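You operate a simulated robot arm through the tools that you are given. There is no shell and no other tool. Be economical: measure what you need, move in short steps, check, and stop when the job is done.

The job below is to be done with a simulated two-armed robot. You get a single attempt, and the scene is never put back.

JOB
Open the near right door, switch the near right lower middle lamp switch off, then shut the door. Stack the medium clip box from the top of the cart on top of the small clip box. Shut the far right door. Put the 2 cm overflow pipe from the top of the seed cupboard on the silver seed packet there and the 3 cm overflow pipe on top of the black stacked pots there. Press the left drain button two times. Push the seed cupboard door shut. Push the middle seed drawer shut. Carry the yellow tray with both arms and set it on the top of the measuring bench. Turn the left air knob to 0. Shut the far left door. Put one of the seedling in a brown pots from the shallow tray on the top of the lamp bar rack. Put the label box with the smallest size on its label from the lower shelf of the tall rack on the top of the potting bench. Take the bean seedling and put it on the corner worktop. Pull the bottom seed drawer open. Do these in any order. Set down upright: overflow pipe, seedling in a brown pot.

Only the result counts: the job must be done as asked and must still hold three seconds after the hand-in. Knocking over, shifting, dropping, spilling or breaking anything else fails it.

ROBOT AND FRAMES
Two 7-joint arms with two-finger parallel grippers on one trunk, on a base that drives. Base frame: it is fixed to the floor where the robot stands at the start and does not move with it; the origin is under the middle of the robot, x ahead of it, y to its left, z up. Lengths are in m, angles in degrees, forces in N, time in s.
The left shoulder is at the start at [0.07, 0.13, 1.212], the right one opposite. Places, roughly: bean seedling [-2.75, 3.5, 1]; bottom seed drawer [-0.4, -5.4, 0.2]; clip box [-1.25, 0.75, 1]; corner worktop [-4.3, 2.9, 0.9]; far left door [-1.2, 3.7, 1]; far right door [-0.6, 1.9, 1]; label box [-2.5, -2.5, 0.5]; left air knob [1.7, -4.8, 1.4]; left drain button [-0.5, -5.6, 1.4]; middle seed drawer [-0.5, -5.3, 0.5]; near right door [0.6, -0.4, 1]; near right lower middle lamp switch [0.7, -0.3, 1]; overflow pipe [-0.25, -5.5, 1]; seed cupboard door [-1.1, -5.4, 0.5]; seed packet [-0.5, -5.5, 0.75]; seedling in a brown pot (7x6x7 cm) [2.5, -3.7, 0.9]; stacked pots (8x8x14 cm) [-0.4, -5.6, 0.9]; top of the lamp bar rack [1.8, -1.8, 0.9]; top of the measuring bench [2.1, -2.8, 0.9]; top of the potting bench [-3.9, 1.5, 0.9]; yellow tray [1.25, -5, 0.75]. Payload 1.57 kg a hand.
The tool frame of a hand sits at the grasp point between the pads (the TCP): z along the fingers, y along the line on which they close. The tips reach 0.03 m beyond it. The gripper opens to 0.08 m. The fingers are 0.017 m wide and 0.012 m thick; the gripper's body (0.04 by 0.082 m) begins 0.08 m behind the TCP.
Orientation is told as [roll, pitch, yaw] about the base's x, y, z axes, in that order, counted from this pose: with the fingers straight down and closing along the base's y, the tool's x points along the base's -x, its y along +y and its z along -z.

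CONTROLS
- The arms move only by the tool arm_command. It takes "left_deltas", "right_deltas" or both (then of equal length, played together; a hand with none holds still); each is a list of rows, each a list of 7 numbers: the shift along the tool's x, y, z in units of 25 mm (1.0 is 25 mm), then the turn, a rotation vector about the tool's x, y, z in units of 8 degrees (1.0 is 8 degrees), then the opening in per cent of the stroke, from 0 (shut) to 100 (fully open). In form: [[dx, dy, dz, wx, wy, wz, grip], ...]. A call has 1 to 12 rows; each row shifts and turns the commanded pose from where the row before left it, along the tool's axes as they then stand. A call with a number of a shift or a turn outside -1 to 1 is refused whole. Rows are played at 5 a second. More than 0.05 m and 8.6 degrees between two rows, or a gripper value outside its range, and nothing of the call is played. Where a pose cannot be reached the arm comes as near as it can. A force on the tool above 40 N (or 10 N above the force at the start of the call, whichever is more), or a blocked arm, ends the call early, and 0.2 s more pass. Each finger travels about 0.108 m/s and halts on what it meets, pressing with about 25 N; the grip force reading is that of the motor and also rises with nothing between the fingers. The clock runs only during rows and for 0.2 s after the last one: add rows that do not move to give the fingers time. It gives the time, the measured TCP pose, the force on the tool (base axes), the opening and the grip force at its end, in the units of the frame above (readings bear some noise), with the torque about the TCP (base axes, N m) and any sound that the robot's microphone picked up.
- Cameras (640 x 400 px; columns grow to the right, rows downward): "scene" is now at [0.0999, -0.0705, 1.4355]; the picture's right is [-0.81, -0.58, 0.00], its down [-0.37, 0.51, -0.77] and it looks along [0.45, -0.63, -0.63] (base axes); focal length 214 px, centre (320, 200). "left" rides on the left gripper at [0.072, 0.007, -0.122] in its tool frame; the picture's right is [-0.09, 1.00, 0.00], its down [-0.84, -0.08, -0.54] and it looks along [-0.54, -0.05, 0.84] (tool axes); focal length 238 px, centre (320, 200). "right" rides on the right gripper at [0.072, -0.007, -0.122] in its tool frame; the picture's right is [0.09, 1.00, 0.00], its down [-0.84, 0.08, -0.54] and it looks along [-0.54, 0.05, 0.84] (tool axes); focal length 238 px, centre (320, 200).
- snapshot(camera): a new picture of that camera. No time passes.
- lift_body(by): slides the trunk up (or, below 0, down) by that many m; the arms and the scene camera ride with it, the base frame stays. It gives what a move gives, with no picture.
- drive_base(legs): drives the robot by 1 to 6 legs, each [ahead, left, turn to the left] in m, m and degrees, along the robot's own axes; the way and the turn of a leg run together, so that a leg with both is an arc; at most 1.5 m and 180 degrees a leg. The arms and the cameras ride along, it lands a little off, and it stops where it bumps. It gives what a move gives.
- head_to(pan, tilt): turns the head with the scene camera to pan (to the left, within 86 degrees either way) and tilt (down, from -29 to 69), counted from straight ahead of the robot. It gives what a move gives.
- point_at(camera, pixels): for up to 12 pixels [column, row] of the newest picture of that camera ("zoom" is the newest enlarged one), the place [x, y, z] in the base frame of the surface seen there, good to about 0.002 m. No time passes.
- inspect(camera, box): a new picture of the part [left, top, right, bottom] of that camera's present view, enlarged. No time passes.
- sign_off(): hands the job in; it is judged then, once.

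Work in short steps. Measure before you move; look again where a grasp or a placing could have gone wrong, and mend it. You have 371 turns and 342 pictures in all, those below and enlarged ones among them. Open the grippers and draw the arms clear of the work before you hand the job in, unless the task says otherwise; then end with one line.

The tools are called as name(argument=value, ...) on one line, values as JSON. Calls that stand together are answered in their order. arm_command: Moves the arms, as the interface text tells. Its arguments: {"type":"object","properties":{"left_deltas":{"type":"array","items":{"type":"array","items":{"type":"number"}}},"right_deltas":{"type":"array","items":{"type":"array","items":{"type":"number"}}}},"required":[]} The other tools are called the same way: lift_body (by) slides the trunk up or down; drive_base (legs) drives the base; head_to (pan, tilt) turns the head that bears the scene camera; snapshot (camera) takes a picture; point_at (camera, pixels) gives the place of the surface under pixels of a picture; inspect (camera, box) takes an enlarged picture of a part of a camera's view; sign_off () hands the job in.

At the start:

```text
clock: 0.0
left_ee_pos: [0.2768, -0.0275, 0.9988]
left_tool_rot: [0.0, 0.0, -0.1]
left_contact_force: [0.2, 0.0, -0.5]
left_moment: [-0.04, 0.05, -0.02]
left_opening: 0.0799
left_grasp_force: 0.0
right_ee_pos: [0.2122, -0.2512, 1.2738]
right_tool_rot: [0.0, 0.0, 0.0]
right_contact_force: [-0.5, -0.1, 0.2]
right_moment: [-0.01, -0.01, -0.01]
right_opening: 0.0799
right_grasp_force: 0.1
trunk travel left (down, up): [-0.85, 0.09]
robot x, y, heading: [0.0044, 0.0008, 0.0]
head pan, tilt: [-54.2, 39.4]
```

scene: 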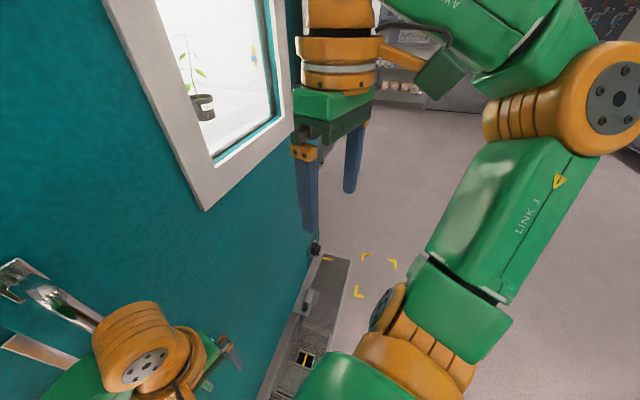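
right: 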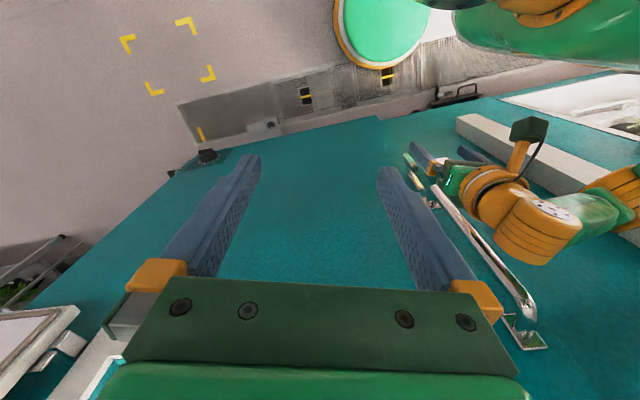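
left: 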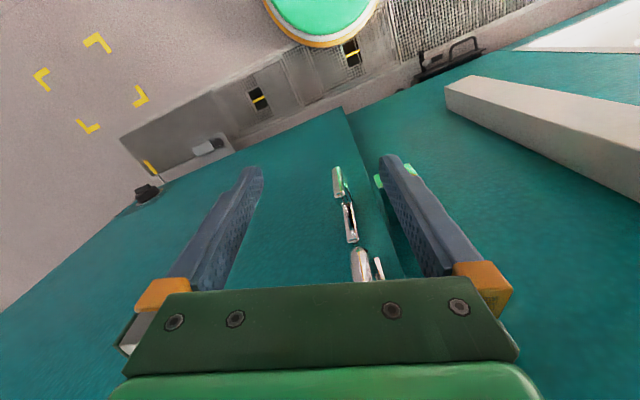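

The pictures show a teal door with a handle right in front of the robot. I look around with the head first.

head_to(pan=0, tilt=25)

snapshot(camera="scene")

head_to(pan=80, tilt=20)

snapshot(camera="scene")

head_to(pan=-80, tilt=20)

snapshot(camera="scene")

```text
clock: 1.2
left_ee_pos: [0.2754, -0.0271, 0.9997]
left_tool_rot: [0.1, -0.1, 0.0]
left_contact_force: [-1.3, 0.0, -0.5]
left_moment: [0.0, 0.0, 0.03]
left_opening: 0.0799
left_grasp_force: 0.0
right_ee_pos: [0.2109, -0.2511, 1.2743]
right_tool_rot: [-0.1, -0.1, 0.0]
right_contact_force: [0.1, -0.1, -0.8]
right_moment: [-0.03, 0.01, 0.0]
right_opening: 0.08
right_grasp_force: 0.0
trunk travel left (down, up): [-0.85, 0.09]
robot x, y, heading: [-0.0019, 0.0002, 0.2]
head pan, tilt: [0.0, 25.0]
```

```text
338 pictures are left
```

scene: 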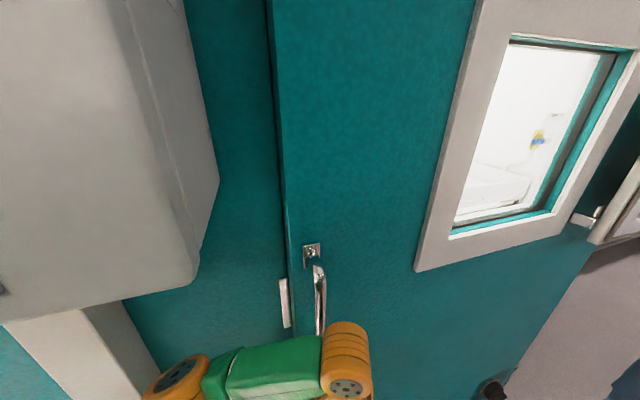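

```text
clock: 2.8
left_ee_pos: [0.2773, -0.0272, 0.9992]
left_tool_rot: [0.0, 0.1, -0.1]
left_contact_force: [-0.2, 0.1, -0.5]
left_moment: [0.02, 0.02, 0.01]
left_opening: 0.0799
left_grasp_force: 0.0
right_ee_pos: [0.212, -0.2511, 1.2748]
right_tool_rot: [0.1, 0.0, 0.0]
right_contact_force: [0.3, 0.1, -1.0]
right_moment: [0.04, -0.03, -0.01]
right_opening: 0.0801
right_grasp_force: 0.0
trunk travel left (down, up): [-0.85, 0.09]
robot x, y, heading: [0.0008, -0.0028, 0.1]
head pan, tilt: [80.0, 20.0]
```

```text
337 pictures are left
```

scene: 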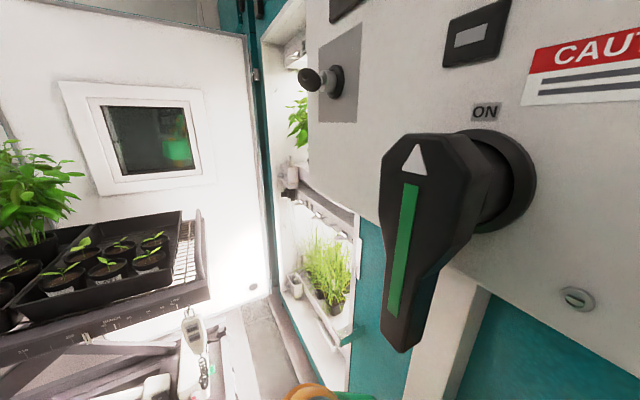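

```text
clock: 5.2
left_ee_pos: [0.2758, -0.0276, 0.9991]
left_tool_rot: [0.0, 0.0, 0.0]
left_contact_force: [0.4, 0.9, 0.5]
left_moment: [0.02, 0.04, -0.02]
left_opening: 0.0798
left_grasp_force: 0.1
right_ee_pos: [0.2119, -0.2511, 1.274]
right_tool_rot: [0.0, 0.1, 0.0]
right_contact_force: [-0.2, 0.1, -0.4]
right_moment: [-0.01, 0.01, 0.0]
right_opening: 0.0804
right_grasp_force: 0.2
trunk travel left (down, up): [-0.85, 0.09]
robot x, y, heading: [-0.0009, -0.0046, -0.1]
head pan, tilt: [-80.0, 20.0]
```

```text
336 pictures are left
```

scene: 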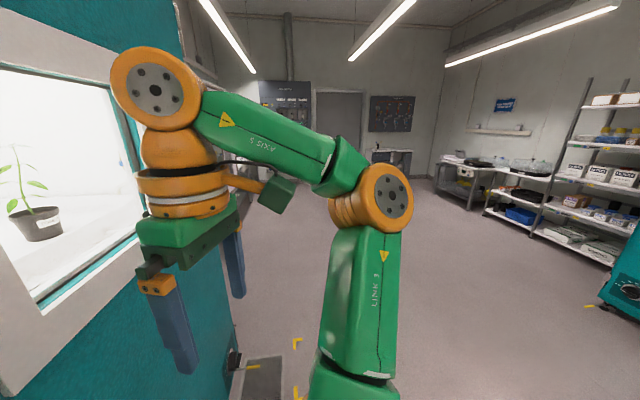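

I see the door handle near the left hand. I aim the head there and measure.

head_to(pan=-10, tilt=45)

snapshot(camera="scene")

point_at(camera="scene", pixels=[[300, 20], [320, 200], [100, 200], [250, 100], [450, 150], [560, 100], [340, 110], [340, 150], [400, 300]])

```text
clock: 6.6
left_ee_pos: [0.2758, -0.0275, 0.9992]
left_tool_rot: [0.1, 0.0, 0.0]
left_contact_force: [0.6, -0.3, -0.1]
left_moment: [0.01, 0.01, 0.0]
left_opening: 0.0799
left_grasp_force: 0.0
right_ee_pos: [0.2103, -0.2511, 1.274]
right_tool_rot: [-0.1, 0.0, -0.1]
right_contact_force: [0.1, 0.1, -0.4]
right_moment: [0.04, 0.01, -0.04]
right_opening: 0.0799
right_grasp_force: 0.0
trunk travel left (down, up): [-0.85, 0.09]
robot x, y, heading: [-0.0003, 0.0024, 0.1]
head pan, tilt: [-10.0, 45.0]
```

```text
335 pictures are left
```

scene: 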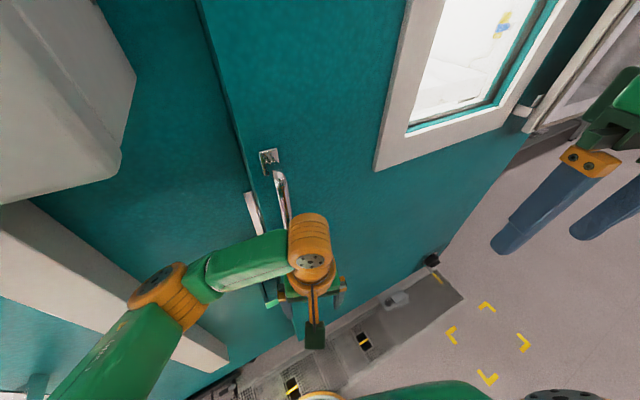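

```text
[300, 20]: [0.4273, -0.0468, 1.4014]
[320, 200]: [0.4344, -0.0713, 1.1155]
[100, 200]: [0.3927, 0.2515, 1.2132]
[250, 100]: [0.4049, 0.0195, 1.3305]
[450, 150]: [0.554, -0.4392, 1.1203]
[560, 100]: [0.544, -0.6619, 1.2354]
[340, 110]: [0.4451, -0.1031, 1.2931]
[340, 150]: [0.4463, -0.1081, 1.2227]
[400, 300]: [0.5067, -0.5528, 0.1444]
```

The front seems slanted (x grows as y falls). I enlarge the handle area for measuring.

inspect(camera="scene", box=[200, 130, 360, 320])

point_at(camera="scene", pixels=[[180, 100], [200, 180], [230, 110], [268, 158], [280, 178], [284, 195], [288, 212], [250, 200], [256, 225], [420, 260], [530, 105], [545, 120]])

```text
2.11 times, centred on (280, 225) of scene
```

zoom: 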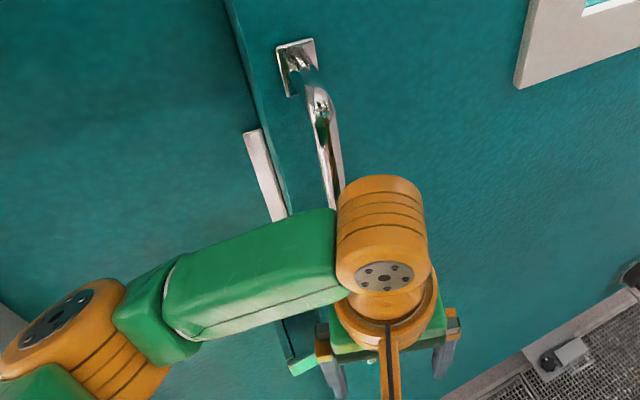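

```text
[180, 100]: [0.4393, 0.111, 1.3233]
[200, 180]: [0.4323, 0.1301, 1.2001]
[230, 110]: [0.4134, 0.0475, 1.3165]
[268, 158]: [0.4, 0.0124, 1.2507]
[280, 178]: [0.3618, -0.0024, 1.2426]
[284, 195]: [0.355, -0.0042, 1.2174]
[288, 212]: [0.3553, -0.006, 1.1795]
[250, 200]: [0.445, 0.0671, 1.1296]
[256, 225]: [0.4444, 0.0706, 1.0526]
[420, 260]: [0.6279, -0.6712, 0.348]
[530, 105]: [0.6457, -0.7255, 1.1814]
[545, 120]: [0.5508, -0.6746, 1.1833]
```

The door face is parallel to the frame, 6 cm proud, with a vertical bar handle near x 0.355; the inward normal heads about +18°. I back off to see the handle fully.

drive_base(legs=[[-0.3, 0, 18]])

head_to(pan=-5, tilt=35)

snapshot(camera="scene")

```text
clock: 8.7
left_ee_pos: [-0.0213, 0.0129, 0.999]
left_tool_rot: [-0.1, 0.1, 17.9]
left_contact_force: [0.6, 0.1, 0.3]
left_moment: [-0.02, 0.04, 0.03]
left_opening: 0.08
left_grasp_force: 0.1
right_ee_pos: [-0.014, -0.2187, 1.2738]
right_tool_rot: [0.1, 0.0, 17.9]
right_contact_force: [0.0, -0.3, -0.9]
right_moment: [0.02, 0.01, 0.01]
right_opening: 0.0796
right_grasp_force: 0.1
trunk travel left (down, up): [-0.85, 0.09]
robot x, y, heading: [-0.2942, -0.0489, 17.8]
head pan, tilt: [-10.0, 45.0]
```

```text
clock: 9.4
left_ee_pos: [-0.0235, 0.0125, 0.9995]
left_tool_rot: [0.0, -0.1, 17.9]
left_contact_force: [1.7, 0.1, -0.2]
left_moment: [0.01, 0.03, 0.0]
left_opening: 0.08
left_grasp_force: 0.0
right_ee_pos: [-0.016, -0.2188, 1.2733]
right_tool_rot: [0.0, 0.0, 17.9]
right_contact_force: [-0.4, 0.3, -0.3]
right_moment: [0.02, -0.01, 0.0]
right_opening: 0.08
right_grasp_force: 0.0
trunk travel left (down, up): [-0.85, 0.09]
robot x, y, heading: [-0.2944, -0.0471, 18.1]
head pan, tilt: [-5.0, 35.0]
```

```text
333 pictures are left
```

scene: 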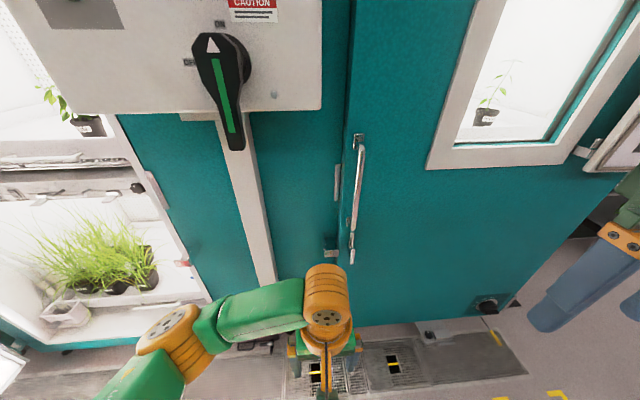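

Handle bar runs (358,140) to (351,262). Zoom and measure it.

inspect(camera="scene", box=[280, 120, 440, 280])

point_at(camera="scene", pixels=[[358, 140], [361, 155], [359, 180], [356, 205], [354, 230], [351, 258], [331, 253], [338, 180], [400, 230], [487, 303], [585, 152]])

```text
2.50 times, centred on (360, 200) of scene
```

zoom: 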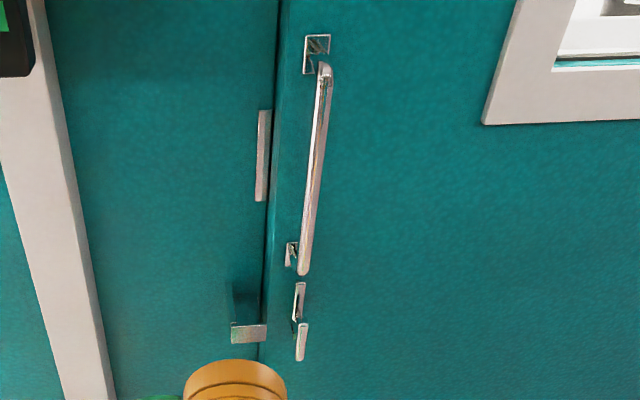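

```text
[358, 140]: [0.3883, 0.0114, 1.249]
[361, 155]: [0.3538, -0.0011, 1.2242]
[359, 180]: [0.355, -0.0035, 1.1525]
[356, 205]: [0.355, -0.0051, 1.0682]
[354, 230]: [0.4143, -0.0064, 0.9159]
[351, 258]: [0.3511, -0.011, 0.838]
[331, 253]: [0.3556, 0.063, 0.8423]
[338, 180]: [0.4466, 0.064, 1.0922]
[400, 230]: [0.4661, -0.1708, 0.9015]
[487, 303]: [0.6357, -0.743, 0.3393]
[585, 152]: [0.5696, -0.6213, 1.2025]
```

The bar is at about (0.355,-0.005), z 0.93–1.25; below is some latch piece at z≈0.84. I check it with the left hand camera.

snapshot(camera="left")

snapshot(camera="right")

```text
331 pictures are left
```

left: 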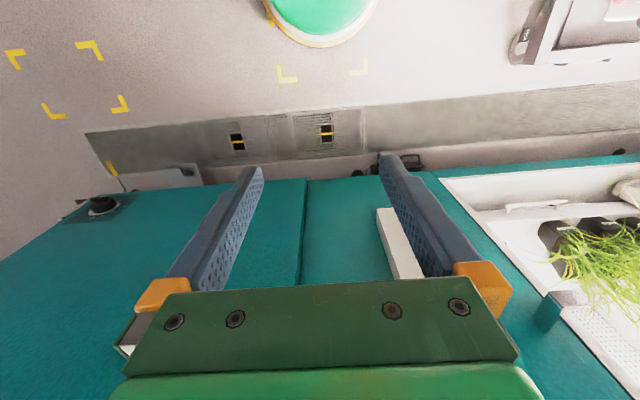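

```text
330 pictures are left
```

right: 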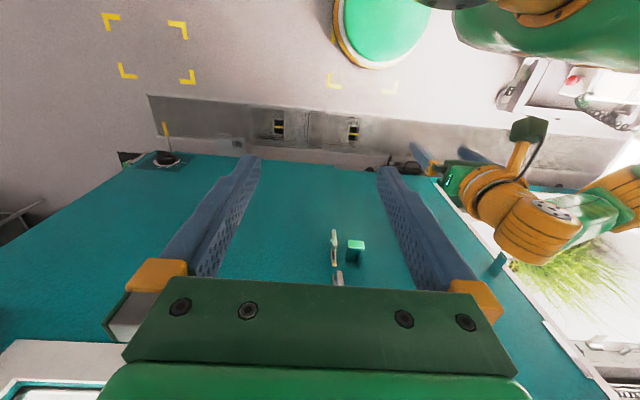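

I raise the left hand out of view and swing the right hand to point its fingers forward.

arm_command(left_deltas=[[0, 0, -1, 0, 0, 0, 100], [0, 0, -1, 0, 0, 0, 100], [0, 0, -1, 0, 0, 0, 100], [0, 0, -1, 0, 0, 0, 100], [0, 0, -1, 0, 0, 0, 100], [0, 0, -1, 0, 0, 0, 100], [0, 0, -1, 0, 0, 0, 100], [0, 0, -1, 0, 0, 0, 100], [0, 0, 0, 0, 0, 0, 100], [0, 0, 0, 0, 0, 0, 100], [0, 0, 0, 0, 0, 0, 100], [0, 0, 0, 0, 0, 0, 100]], right_deltas=[[-0.6, 0, 0, 0, -1, 0, 100], [-0.59, 0, 0.08, 0, -1, 0, 100], [-0.58, 0, 0.17, 0, -1, 0, 100], [-0.55, 0, 0.24, 0, -1, 0, 100], [-0.51, 0, 0.32, 0, -1, 0, 100], [-0.46, 0, 0.39, 0, -1, 0, 100], [-0.4, 0, 0.45, 0, -1, 0, 100], [-0.34, 0, 0.5, 0, -1, 0, 100], [-0.26, 0, 0.54, 0, -1, 0, 100], [-0.19, 0, 0.57, 0, -1, 0, 100], [-0.1, 0, 0.59, 0, -1, 0, 100], [0, 0, 0, 0, -0.25, 0, 100]])

snapshot(camera="scene")

inspect(camera="scene", box=[280, 160, 440, 320])

```text
clock: 12.0
left_ee_pos: [-0.0224, 0.0105, 1.1998]
left_tool_rot: [0.0, 0.0, 17.9]
left_contact_force: [-0.5, 0.0, 0.2]
left_moment: [-0.03, -0.01, 0.04]
left_opening: 0.0795
left_grasp_force: 0.1
right_ee_pos: [0.1684, -0.1799, 1.3]
right_tool_rot: [-178.9, -89.9, -163.2]
right_contact_force: [0.0, 0.4, 0.6]
right_moment: [-0.02, 0.0, 0.02]
right_opening: 0.0799
right_grasp_force: 0.0
right hand out of reach, approached as far as the arm can: row 9, 10, 11, 12
trunk travel left (down, up): [-0.85, 0.09]
robot x, y, heading: [-0.295, -0.0472, 17.8]
head pan, tilt: [-5.0, 35.0]
```

```text
329 pictures are left
```

scene: 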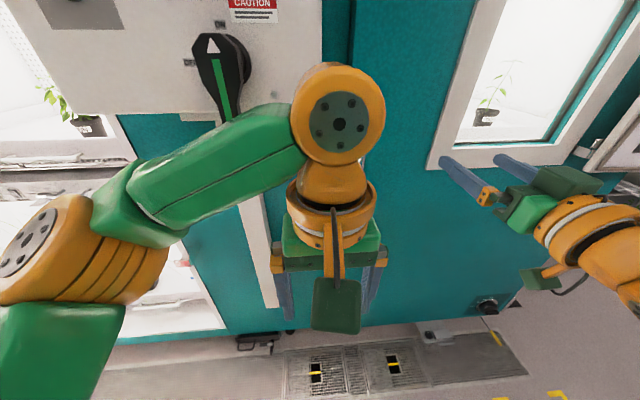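

```text
2.50 times, centred on (360, 240) of scene
```

zoom: 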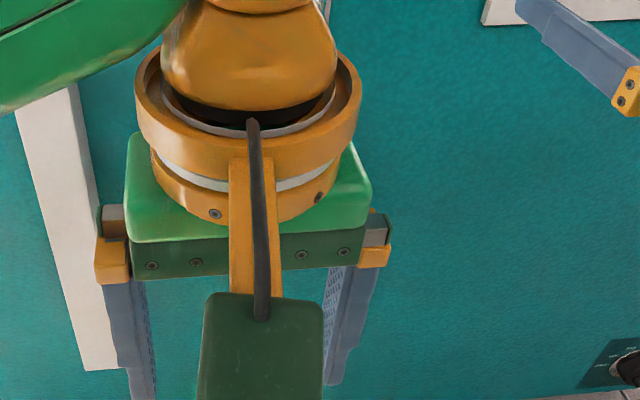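

The right hand now points forward (forward reach about 0.4 m). I move the left hand to the left and lower to clear the view.

arm_command(left_deltas=[[0, 1, 0, 0, 0, 0, 100], [0, 1, 0, 0, 0, 0, 100], [0, 1, 0, 0, 0, 0, 100], [0, 1, 0, 0, 0, 0, 100], [0, 1, 0, 0, 0, 0, 100], [0, 1, 0, 0, 0, 0, 100], [0, 1, 0, 0, 0, 0, 100], [0, 1, 0, 0, 0, 0, 100]], right_deltas=[[0.8, 0, 0, 0, 0, 0, 100], [0.8, 0, 0, 0, 0, 0, 100], [0.8, 0, 0, 0, 0, 0, 100], [0.8, 0, 0, 0, 0, 0, 100], [0.8, 0, 0, 0, 0, 0, 100], [0.8, 0, 0, 0, 0, 0, 100], [0.8, 0, 0, 0, 0, 0, 100], [0.8, 0, 0, 0, 0, 0, 100]])

head_to(pan=-10, tilt=45)

snapshot(camera="scene")

```text
clock: 13.8
left_ee_pos: [-0.0866, 0.2042, 1.2002]
left_tool_rot: [-0.1, 0.0, 17.9]
left_contact_force: [-0.4, -0.5, 0.0]
left_moment: [-0.02, -0.01, 0.02]
left_opening: 0.0801
left_grasp_force: 0.1
right_ee_pos: [0.1918, -0.1853, 1.1466]
right_tool_rot: [-147.1, -89.9, 165.0]
right_contact_force: [0.1, -0.2, 0.4]
right_moment: [-0.01, 0.0, -0.06]
right_opening: 0.08
right_grasp_force: 0.0
right hand out of reach, approached as far as the arm can: row 1, 2, 3, 4
trunk travel left (down, up): [-0.85, 0.09]
robot x, y, heading: [-0.2965, -0.0455, 18.0]
head pan, tilt: [-5.0, 35.0]
```

```text
clock: 14.5
left_ee_pos: [-0.0847, 0.203, 1.201]
left_tool_rot: [0.0, 0.0, 17.9]
left_contact_force: [0.0, 0.6, -0.2]
left_moment: [-0.01, -0.01, -0.01]
left_opening: 0.0799
left_grasp_force: 0.0
right_ee_pos: [0.1935, -0.1875, 1.1466]
right_tool_rot: [133.2, -90.0, -115.2]
right_contact_force: [0.1, 0.6, -0.9]
right_moment: [0.03, -0.01, -0.01]
right_opening: 0.08
right_grasp_force: 0.1
trunk travel left (down, up): [-0.85, 0.09]
robot x, y, heading: [-0.296, -0.0455, 17.9]
head pan, tilt: [-10.0, 45.0]
```

```text
327 pictures are left
```

scene: 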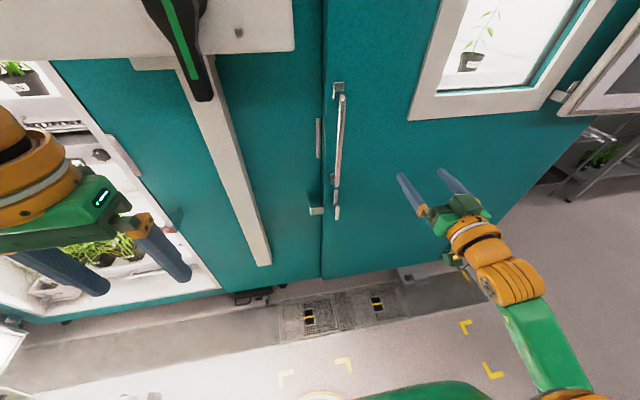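

Clear view now: bar (341,95)-(337,185), lower pieces to (336,215), catch (316,210). Zoom in.

inspect(camera="scene", box=[285, 130, 395, 240])

point_at(camera="scene", pixels=[[341, 105], [339, 140], [337, 170], [335, 182], [336, 197], [336, 212], [316, 211], [318, 140], [345, 215], [310, 225]])

```text
3.64 times, centred on (340, 185) of scene
```

zoom: 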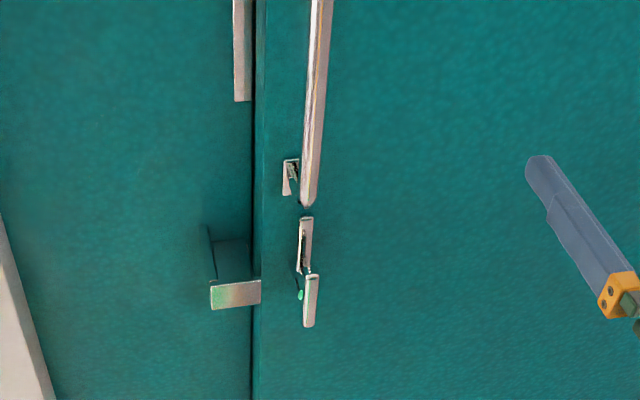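

```text
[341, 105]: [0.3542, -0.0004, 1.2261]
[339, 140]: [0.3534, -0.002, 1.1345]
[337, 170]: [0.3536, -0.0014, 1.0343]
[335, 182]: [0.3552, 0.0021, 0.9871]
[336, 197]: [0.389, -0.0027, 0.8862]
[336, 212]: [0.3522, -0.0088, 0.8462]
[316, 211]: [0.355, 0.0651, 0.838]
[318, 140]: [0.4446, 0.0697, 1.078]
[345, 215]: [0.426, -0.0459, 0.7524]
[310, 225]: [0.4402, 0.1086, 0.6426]
```

The latch lever appears disengaged (hanging vertically, green mark). I line the right hand up with the bar (about 0.13 m to the left).

arm_command(right_deltas=[[0.3, 1, 0, 0, 0, 0, 100], [0.3, 1, 0, 0, 0, 0, 100], [0.3, 1, 0, 0, 0, 0, 100], [0.3, 1, 0, 0, 0, 0, 100], [0.3, 1, 0, 0, 0, 0, 100], [0, 0, 0, 0, 0, 0, 100]])

snapshot(camera="right")

snapshot(camera="scene")

```text
clock: 15.9
left_ee_pos: [-0.0859, 0.2034, 1.2008]
left_tool_rot: [0.1, 0.1, 17.9]
left_contact_force: [0.4, 0.1, 0.7]
left_moment: [-0.01, 0.02, -0.05]
left_opening: 0.0799
left_grasp_force: 0.1
right_ee_pos: [0.1805, -0.1441, 1.1299]
right_tool_rot: [71.1, -90.0, -53.1]
right_contact_force: [-0.4, 1.1, 0.8]
right_moment: [0.0, 0.02, 0.01]
right_opening: 0.0801
right_grasp_force: 0.2
right hand out of reach, approached as far as the arm can: row 2, 3, 4, 5
trunk travel left (down, up): [-0.85, 0.09]
robot x, y, heading: [-0.2968, -0.0441, 17.7]
head pan, tilt: [-10.0, 45.0]
```

```text
325 pictures are left
```

right: 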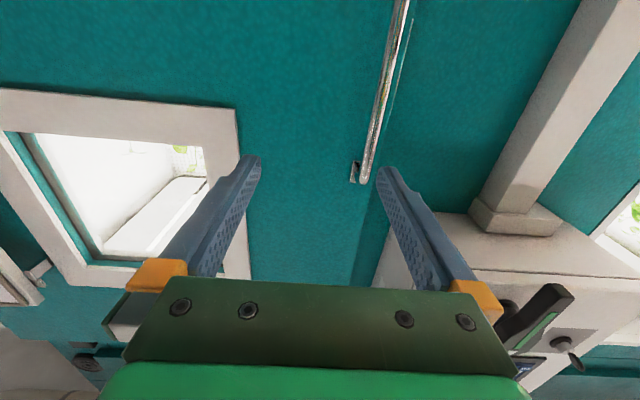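

```text
324 pictures are left
```

scene: 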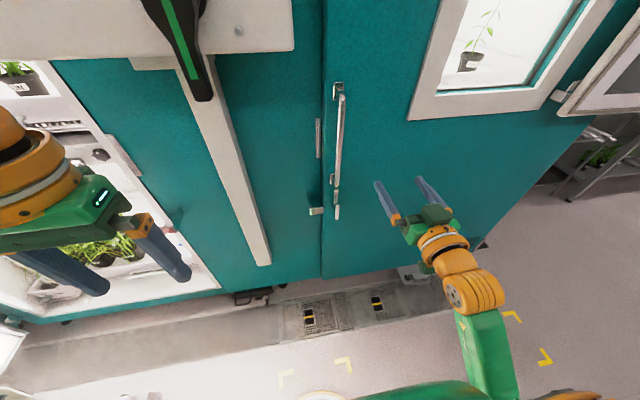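

The hand is at its reach limit laterally, so I shift the base left 0.082 m and partly forward.

drive_base(legs=[[0.05, 0.082, 0]])

snapshot(camera="right")

```text
clock: 17.1
left_ee_pos: [-0.0628, 0.2927, 1.2024]
left_tool_rot: [0.2, -0.2, 17.9]
left_contact_force: [-0.2, -0.9, 0.9]
left_moment: [0.02, 0.01, 0.0]
left_opening: 0.0801
left_grasp_force: 0.0
right_ee_pos: [0.2014, -0.0538, 1.1289]
right_tool_rot: [107.9, -89.6, -89.9]
right_contact_force: [0.2, -1.4, -0.2]
right_moment: [-0.03, 0.0, 0.07]
right_opening: 0.0801
right_grasp_force: 0.0
trunk travel left (down, up): [-0.85, 0.09]
robot x, y, heading: [-0.2748, 0.0501, 18.2]
head pan, tilt: [-10.0, 45.0]
```

```text
323 pictures are left
```

right: 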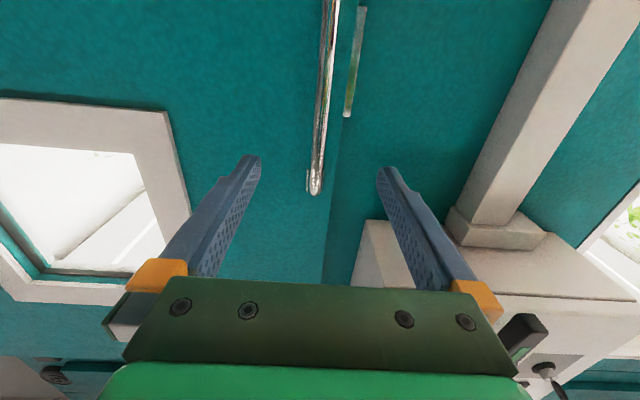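

The bar sits centred between the fingers. Drive 0.165 m ahead.

drive_base(legs=[[0.165, 0, 0]])

snapshot(camera="right")

snapshot(camera="scene")

```text
clock: 18.5
left_ee_pos: [0.0895, 0.3456, 1.2019]
left_tool_rot: [0.1, -0.2, 17.9]
left_contact_force: [0.0, 0.4, 0.1]
left_moment: [0.02, 0.0, -0.03]
left_opening: 0.0802
left_grasp_force: 0.0
right_ee_pos: [0.3541, -0.002, 1.1302]
right_tool_rot: [157.8, -89.9, -139.7]
right_contact_force: [-0.7, 0.7, 0.0]
right_moment: [-0.01, 0.01, 0.03]
right_opening: 0.0803
right_grasp_force: 0.0
trunk travel left (down, up): [-0.85, 0.09]
robot x, y, heading: [-0.1178, 0.0986, 17.5]
head pan, tilt: [-10.0, 45.0]
```

```text
322 pictures are left
```

right: 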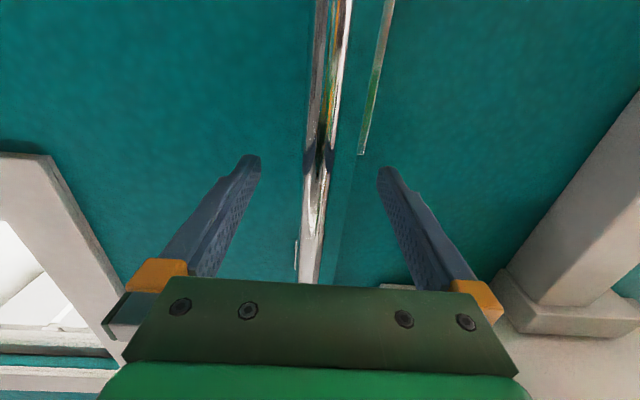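

```text
321 pictures are left
```

scene: 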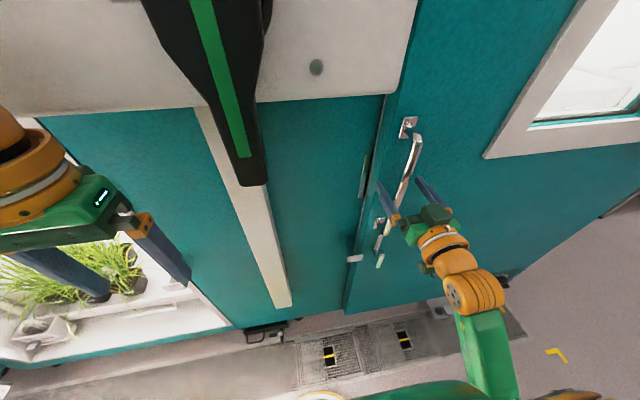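

The bar is between the fingers; close the right gripper.

arm_command(right_deltas=[[0, 0, 0, 0, 0, 0, 0], [0, 0, 0, 0, 0, 0, 0], [0, 0, 0, 0, 0, 0, 0], [0, 0, 0, 0, 0, 0, 0], [0, 0, 0, 0, 0, 0, 0]])

```text
clock: 19.7
left_ee_pos: [0.0938, 0.3448, 1.2013]
left_tool_rot: [0.0, 0.0, 17.9]
left_contact_force: [0.7, -0.6, -0.6]
left_moment: [0.0, -0.01, 0.02]
left_opening: 0.0802
left_grasp_force: 0.1
right_ee_pos: [0.3592, -0.0029, 1.1294]
right_tool_rot: [68.0, -89.8, -50.1]
right_contact_force: [2.8, -4.7, 0.2]
right_moment: [-0.17, 0.03, -0.09]
right_opening: 0.0198
right_grasp_force: 34.1
trunk travel left (down, up): [-0.85, 0.09]
robot x, y, heading: [-0.1156, 0.0959, 17.9]
head pan, tilt: [-10.0, 45.0]
```

Gripped (20 mm). Pull by driving back 0.1 m.

drive_base(legs=[[-0.1, 0, 0]])

snapshot(camera="scene")

```text
clock: 20.9
left_ee_pos: [0.0084, 0.3061, 1.2011]
left_tool_rot: [0.7, 0.5, 17.8]
left_contact_force: [-0.1, 0.9, 0.6]
left_moment: [0.0, 0.04, -0.02]
left_opening: 0.0802
left_grasp_force: 0.2
right_ee_pos: [0.271, -0.0412, 1.1269]
right_tool_rot: [84.0, -89.4, -66.1]
right_contact_force: [15.2, -22.2, 5.2]
right_moment: [-0.3, -0.85, 0.03]
right_opening: 0.0197
right_grasp_force: 34.1
trunk travel left (down, up): [-0.85, 0.09]
robot x, y, heading: [-0.2159, 0.0647, 17.5]
head pan, tilt: [-10.0, 45.0]
```

```text
320 pictures are left
```

scene: 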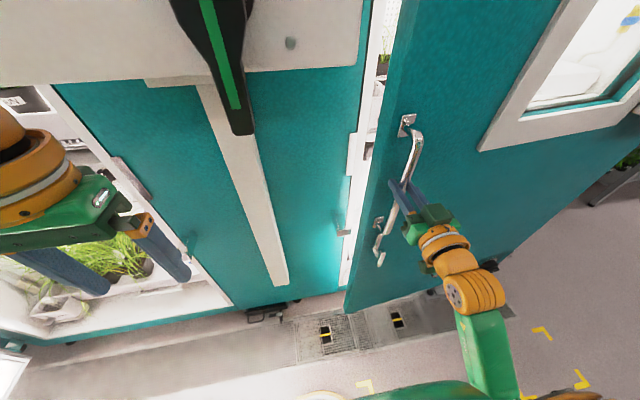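

The door swings as expected about a hinge near (0.64,-0.735). I follow the arc with the base turning along with the door, 10° first.

drive_base(legs=[[-0.178, -0.1, 10]])

snapshot(camera="scene")

```text
clock: 22.4
left_ee_pos: [-0.1572, 0.1892, 1.2011]
left_tool_rot: [0.2, 0.3, 27.8]
left_contact_force: [-0.1, -0.3, 0.3]
left_moment: [0.0, -0.02, -0.04]
left_opening: 0.0799
left_grasp_force: 0.0
right_ee_pos: [0.1632, -0.1062, 1.1286]
right_tool_rot: [111.9, -89.6, -84.0]
right_contact_force: [6.5, -5.5, -15.8]
right_moment: [-0.19, -0.02, 0.13]
right_opening: 0.0198
right_grasp_force: 34.2
trunk travel left (down, up): [-0.85, 0.09]
robot x, y, heading: [-0.3303, -0.0892, 28.0]
head pan, tilt: [-10.0, 45.0]
```

```text
319 pictures are left
```

scene: 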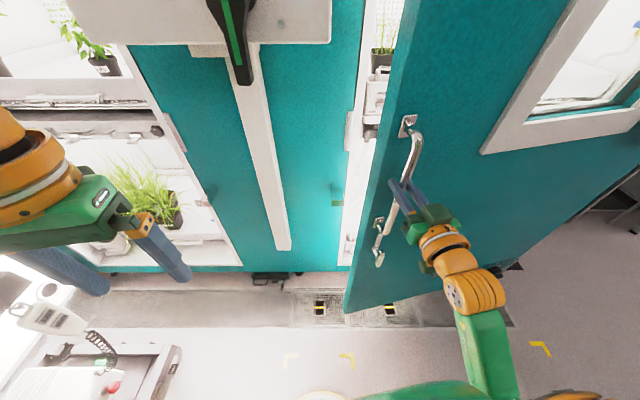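

Good. Continue 20°.

drive_base(legs=[[-0.179, -0.097, 10], [-0.179, -0.097, 10]])

drive_base(legs=[[-0.179, -0.097, 10], [-0.179, -0.097, 10]])

snapshot(camera="scene")

```text
clock: 25.3
left_ee_pos: [-0.4427, -0.1314, 1.1992]
left_tool_rot: [-0.4, 0.3, 48.5]
left_contact_force: [0.1, 0.3, 0.7]
left_moment: [-0.04, -0.01, 0.0]
left_opening: 0.0801
left_grasp_force: 0.1
right_ee_pos: [-0.0378, -0.2959, 1.1329]
right_tool_rot: [-144.4, -89.4, -167.0]
right_contact_force: [-6.7, 8.9, -9.5]
right_moment: [0.32, -0.1, 0.28]
right_opening: 0.0199
right_grasp_force: 33.8
trunk travel left (down, up): [-0.85, 0.09]
robot x, y, heading: [-0.4899, -0.4598, 48.4]
head pan, tilt: [-10.0, 45.0]
```

```text
clock: 26.7
left_ee_pos: [-0.5229, -0.2825, 1.1992]
left_tool_rot: [-0.3, 0.2, 56.9]
left_contact_force: [0.3, 0.3, -0.6]
left_moment: [-0.02, 0.03, 0.02]
left_opening: 0.0802
left_grasp_force: 0.1
right_ee_pos: [-0.1004, -0.3856, 1.1357]
right_tool_rot: [-172.9, -89.3, -129.5]
right_contact_force: [-14.2, 11.6, -3.5]
right_moment: [0.62, -0.34, 0.26]
right_opening: 0.0199
right_grasp_force: 33.4
trunk travel left (down, up): [-0.85, 0.09]
robot x, y, heading: [-0.5253, -0.6211, 57.0]
head pan, tilt: [-10.0, 45.0]
stopped in leg 1: the force on the tool passed its limit at 42 N (the readings are from after the stop); the commanded pose is now the measured one
```

```text
318 pictures are left
```

scene: 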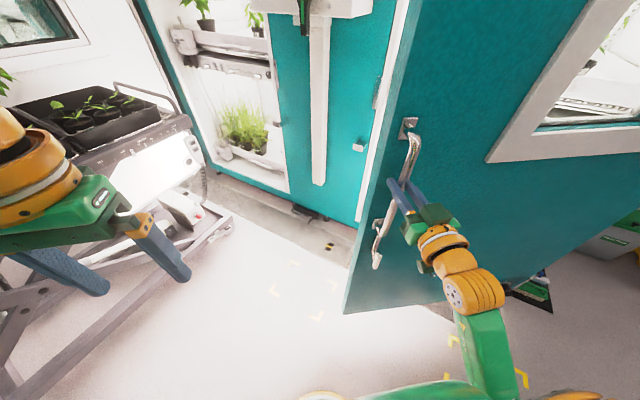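

A circle fit of the handle path gives hinge (0.683,-0.859), radius 0.915. I continue along the corrected arc.

drive_base(legs=[[-0.2, -0.08, 10], [-0.2, -0.08, 10]])

drive_base(legs=[[-0.2, -0.08, 10]])

snapshot(camera="scene")

```text
clock: 29.6
left_ee_pos: [-0.6518, -0.7279, 1.1987]
left_tool_rot: [-0.4, 0.2, 77.0]
left_contact_force: [-0.4, -0.3, -0.1]
left_moment: [0.01, -0.01, 0.04]
left_opening: 0.0802
left_grasp_force: 0.1
right_ee_pos: [-0.2225, -0.6784, 1.1365]
right_tool_rot: [171.9, -89.1, -94.0]
right_contact_force: [-16.0, 5.4, -6.0]
right_moment: [0.58, -0.2, 0.29]
right_opening: 0.0199
right_grasp_force: 33.7
trunk travel left (down, up): [-0.85, 0.09]
robot x, y, heading: [-0.5414, -1.0408, 76.8]
head pan, tilt: [-10.0, 45.0]
stopped in leg 2: the force on the tool passed its limit at 42 N (the readings are from after the stop); the commanded pose is now the measured one
```

```text
clock: 31.4
left_ee_pos: [-0.6579, -0.9602, 1.1993]
left_tool_rot: [-0.4, 0.2, 87.2]
left_contact_force: [0.7, 0.2, -0.5]
left_moment: [0.01, 0.01, 0.01]
left_opening: 0.0799
left_grasp_force: 0.0
right_ee_pos: [-0.2442, -0.8347, 1.1357]
right_tool_rot: [159.3, -89.2, -70.9]
right_contact_force: [-17.5, 2.6, -4.9]
right_moment: [0.58, -0.2, 0.26]
right_opening: 0.0199
right_grasp_force: 33.4
trunk travel left (down, up): [-0.85, 0.09]
robot x, y, heading: [-0.4899, -1.2479, 87.1]
head pan, tilt: [-10.0, 45.0]
stopped in leg 1: the force on the tool passed its limit at 41 N (the readings are from after the stop); the commanded pose is now the measured one
```

```text
317 pictures are left
```

scene: 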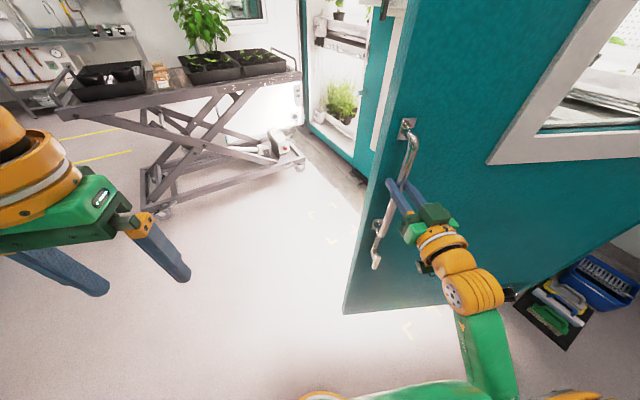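

The door is open about 68°, enough to reach in. I release the handle and back off.

arm_command(right_deltas=[[0, 0, 0, 0, 0, 0, 100], [0, 0, 0, 0, 0, 0, 100], [0, 0, 0, 0, 0, 0, 100], [0, 0, 0, 0, 0, 0, 100]])

drive_base(legs=[[-0.15, 0, 0]])

head_to(pan=30, tilt=25)

snapshot(camera="scene")

```text
clock: 32.4
left_ee_pos: [-0.6481, -0.9616, 1.2005]
left_tool_rot: [0.1, 0.1, 86.9]
left_contact_force: [0.0, 0.5, 0.4]
left_moment: [0.03, 0.03, -0.04]
left_opening: 0.0799
left_grasp_force: 0.0
right_ee_pos: [-0.2337, -0.8381, 1.1346]
right_tool_rot: [146.7, -88.9, -58.7]
right_contact_force: [0.5, 0.2, -0.4]
right_moment: [-0.04, 0.0, 0.04]
right_opening: 0.0802
right_grasp_force: 0.0
trunk travel left (down, up): [-0.85, 0.09]
robot x, y, heading: [-0.492, -1.2482, 86.8]
head pan, tilt: [-10.0, 45.0]
```

```text
clock: 33.7
left_ee_pos: [-0.6595, -1.1071, 1.2009]
left_tool_rot: [-0.1, 0.4, 87.2]
left_contact_force: [-0.3, -0.1, -0.5]
left_moment: [-0.03, 0.0, 0.01]
left_opening: 0.0798
left_grasp_force: 0.0
right_ee_pos: [-0.2437, -0.9837, 1.1333]
right_tool_rot: [143.9, -89.0, -56.0]
right_contact_force: [0.0, 0.3, 0.0]
right_moment: [0.02, -0.04, 0.01]
right_opening: 0.08
right_grasp_force: 0.1
trunk travel left (down, up): [-0.85, 0.09]
robot x, y, heading: [-0.4965, -1.395, 87.0]
head pan, tilt: [-10.0, 45.0]
```

```text
clock: 34.8
left_ee_pos: [-0.6576, -1.1099, 1.2008]
left_tool_rot: [0.0, 0.1, 87.1]
left_contact_force: [-0.4, 0.5, 0.2]
left_moment: [-0.02, 0.01, 0.02]
left_opening: 0.0799
left_grasp_force: 0.1
right_ee_pos: [-0.2444, -0.9855, 1.1341]
right_tool_rot: [148.6, -88.8, -60.4]
right_contact_force: [0.4, -0.2, 0.4]
right_moment: [-0.01, 0.01, 0.0]
right_opening: 0.0798
right_grasp_force: 0.0
trunk travel left (down, up): [-0.85, 0.09]
robot x, y, heading: [-0.498, -1.396, 87.0]
head pan, tilt: [30.0, 25.0]
```

```text
316 pictures are left
```

scene: 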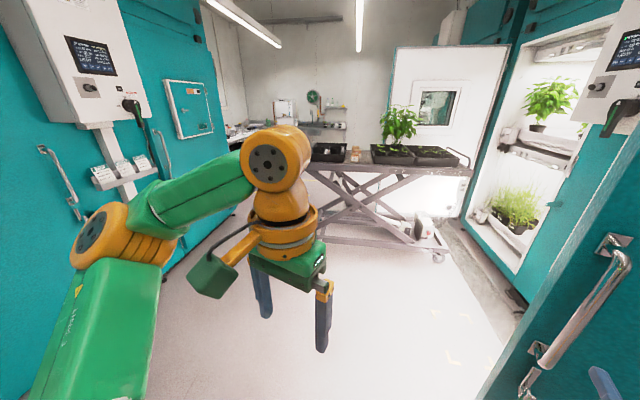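

I measure the left cabinet row, cart and door edge for a path round the door.

point_at(camera="scene", pixels=[[170, 260], [220, 215], [45, 170], [70, 60], [430, 250], [310, 175], [470, 165], [500, 380], [610, 240], [580, 225], [450, 240], [170, 150]])

```text
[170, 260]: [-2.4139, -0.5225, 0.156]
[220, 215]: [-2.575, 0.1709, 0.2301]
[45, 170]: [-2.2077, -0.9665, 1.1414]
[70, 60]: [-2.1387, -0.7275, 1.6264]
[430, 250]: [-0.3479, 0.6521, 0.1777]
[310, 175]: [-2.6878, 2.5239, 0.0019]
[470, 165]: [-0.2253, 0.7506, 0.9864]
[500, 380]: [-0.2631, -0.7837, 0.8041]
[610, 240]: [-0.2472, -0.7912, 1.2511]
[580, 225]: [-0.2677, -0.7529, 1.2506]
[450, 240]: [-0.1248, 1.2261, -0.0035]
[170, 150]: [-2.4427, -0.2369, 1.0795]
```

Path is clear: left 0.45, ahead 0.85, turn right 69°.

drive_base(legs=[[0, 0.45, 0], [0.9, 0, 0], [0, 0, -69]])

head_to(pan=-10, tilt=25)

snapshot(camera="scene")

```text
clock: 44.7
left_ee_pos: [-0.7022, -0.2362, 1.2003]
left_tool_rot: [0.0, 0.1, 19.8]
left_contact_force: [-0.4, 0.2, -0.2]
left_moment: [-0.01, 0.02, 0.0]
left_opening: 0.08
left_grasp_force: 0.1
right_ee_pos: [-0.4293, -0.5719, 1.1354]
right_tool_rot: [149.6, -88.9, -128.7]
right_contact_force: [0.1, 0.5, 0.5]
right_moment: [0.02, 0.01, 0.01]
right_opening: 0.0798
right_grasp_force: 0.1
trunk travel left (down, up): [-0.85, 0.09]
robot x, y, heading: [-0.9071, -0.4904, 19.9]
head pan, tilt: [30.0, 25.0]
```

```text
clock: 45.8
left_ee_pos: [-0.7021, -0.2368, 1.2019]
left_tool_rot: [0.0, 0.1, 19.7]
left_contact_force: [1.3, 0.2, 0.4]
left_moment: [-0.02, 0.01, -0.04]
left_opening: 0.0799
left_grasp_force: 0.0
right_ee_pos: [-0.4288, -0.5711, 1.1347]
right_tool_rot: [149.2, -88.8, -128.3]
right_contact_force: [0.4, 0.2, 0.7]
right_moment: [-0.02, 0.03, 0.0]
right_opening: 0.0796
right_grasp_force: 0.1
trunk travel left (down, up): [-0.85, 0.09]
robot x, y, heading: [-0.908, -0.4848, 20.0]
head pan, tilt: [-10.0, 25.0]
```

```text
315 pictures are left
```

scene: 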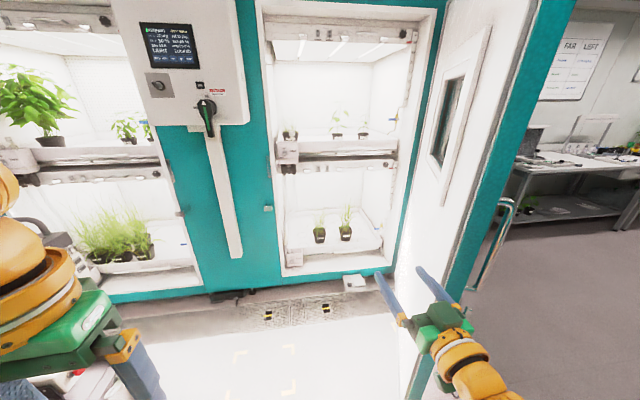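

The chamber shows two tiers; lamp bars with small switches at (280-400,158). Zoom in.

inspect(camera="scene", box=[260, 120, 420, 220])

point_at(camera="zoom", pixels=[[320, 165], [280, 165], [390, 165], [340, 150]])

```text
4.00 times, centred on (340, 170) of scene
```

zoom: 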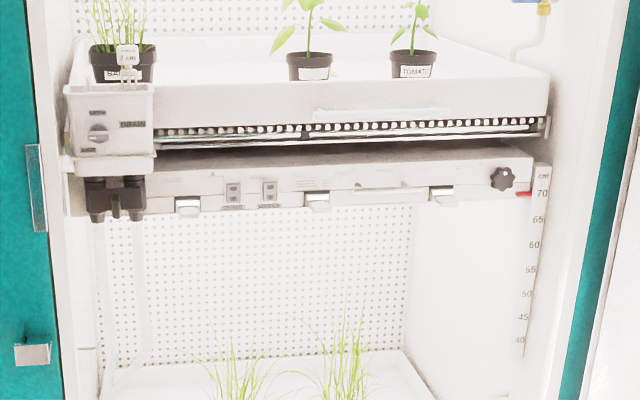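

```text
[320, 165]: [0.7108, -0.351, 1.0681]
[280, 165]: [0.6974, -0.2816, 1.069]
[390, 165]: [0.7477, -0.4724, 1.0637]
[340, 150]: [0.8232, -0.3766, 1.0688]
```

Three switch-like tabs under the lower bar at zoom (187,205), (317,202), (442,195). Closer zoom.

inspect(camera="scene", box=[296, 150, 386, 190])

inspect(camera="scene", box=[270, 10, 420, 60])

```text
7.11 times, centred on (341, 170) of scene
```

zoom: 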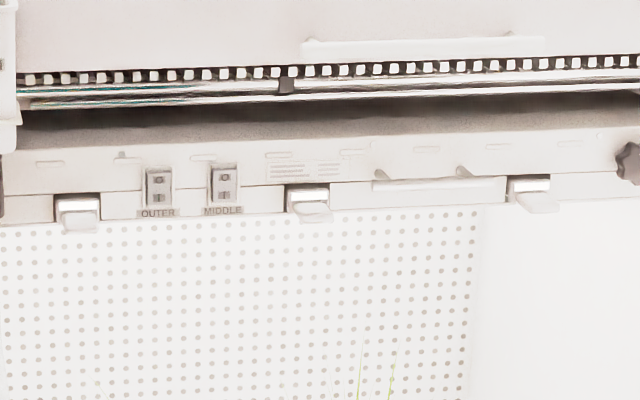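

```text
4.27 times, centred on (345, 35) of scene
```

zoom: 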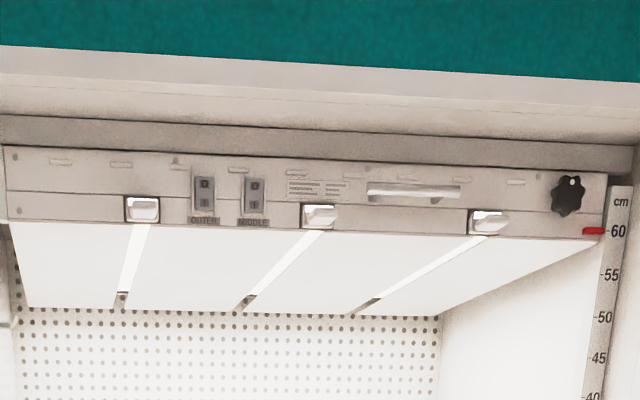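

The targets are two rockers, OUTER and MIDDLE; MIDDLE is at scene (327,176). I measure it plus the disconnect handle and box for clearance.

point_at(camera="scene", pixels=[[327, 174], [327, 178], [318, 176], [206, 103], [209, 125], [215, 80], [160, 85], [267, 209], [385, 285], [415, 310], [325, 30], [200, 116]])

```text
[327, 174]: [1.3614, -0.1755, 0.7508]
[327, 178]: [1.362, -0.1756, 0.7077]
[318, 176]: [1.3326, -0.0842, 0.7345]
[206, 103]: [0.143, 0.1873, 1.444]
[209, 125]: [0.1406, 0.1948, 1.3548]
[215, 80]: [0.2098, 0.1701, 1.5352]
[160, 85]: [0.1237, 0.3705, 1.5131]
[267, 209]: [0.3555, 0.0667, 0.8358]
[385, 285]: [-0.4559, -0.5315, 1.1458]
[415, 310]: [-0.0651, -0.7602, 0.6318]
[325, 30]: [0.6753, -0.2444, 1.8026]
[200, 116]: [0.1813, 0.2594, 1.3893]
```

The zoom centre shifts the row: MIDDLE is at (327.4,167.5). I measure it again and tuck the left hand back and lower.

point_at(camera="scene", pixels=[[327, 166], [328, 168], [318, 167], [327, 169], [339, 169]])

arm_command(left_deltas=[[1, -0.2, 0.5, 0, 0, 0, 0], [1, -0.2, 0.5, 0, 0, 0, 0], [1, -0.2, 0.5, 0, 0, 0, 0], [1, -0.2, 0.5, 0, 0, 0, 0], [1, -0.2, 0.5, 0, 0, 0, 0], [1, -0.2, 0.5, 0, 0, 0, 0], [0, 0, 0.5, 0, 0, 0, 0], [0, 0, 0.5, 0, 0, 0, 0], [0, 0, 0.5, 0, 0, 0, 0], [0, 0, 0, 0, 0, 0, 0]], right_deltas=[[0.5, 0, -0.1, 0, 0, 0, 0], [0.5, 0, -0.1, 0, 0, 0, 0], [0.5, 0, -0.1, 0, 0, 0, 0], [0.5, 0, -0.1, 0, 0, 0, 0], [0.5, 0, -0.1, 0, 0, 0, 0], [0.5, 0, 0, 0, 0, 0, 0], [0.5, 0, 0, 0, 0, 0, 0], [0, 0, 0, 0, 0, 0, 0], [0, 0, 0, 0, 0, 0, 0], [0, 0, 0, 0, 0, 0, 0]])

```text
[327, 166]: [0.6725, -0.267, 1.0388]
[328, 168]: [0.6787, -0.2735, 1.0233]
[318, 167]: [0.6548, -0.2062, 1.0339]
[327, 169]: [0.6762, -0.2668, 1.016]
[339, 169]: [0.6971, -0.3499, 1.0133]
```

```text
clock: 48.0
left_ee_pos: [-0.8039, -0.3226, 1.1449]
left_tool_rot: [0.0, 0.2, 19.8]
left_contact_force: [-5.2, 5.5, 4.2]
left_moment: [-0.78, -0.38, -0.57]
left_opening: 0.0
left_grasp_force: 21.2
left hand out of reach, approached as far as the arm can: row 5, 6, 7, 8, 9
right_ee_pos: [-0.4353, -0.5914, 1.0526]
right_tool_rot: [142.9, -88.9, -121.8]
right_contact_force: [1.0, -0.8, 0.7]
right_moment: [-0.03, -0.01, 0.0]
right_opening: 0.0001
right_grasp_force: 21.3
right hand out of reach, approached as far as the arm can: row 3, 4, 5, 7
trunk travel left (down, up): [-0.85, 0.09]
robot x, y, heading: [-0.9006, -0.4943, 19.4]
head pan, tilt: [-10.0, 25.0]
```

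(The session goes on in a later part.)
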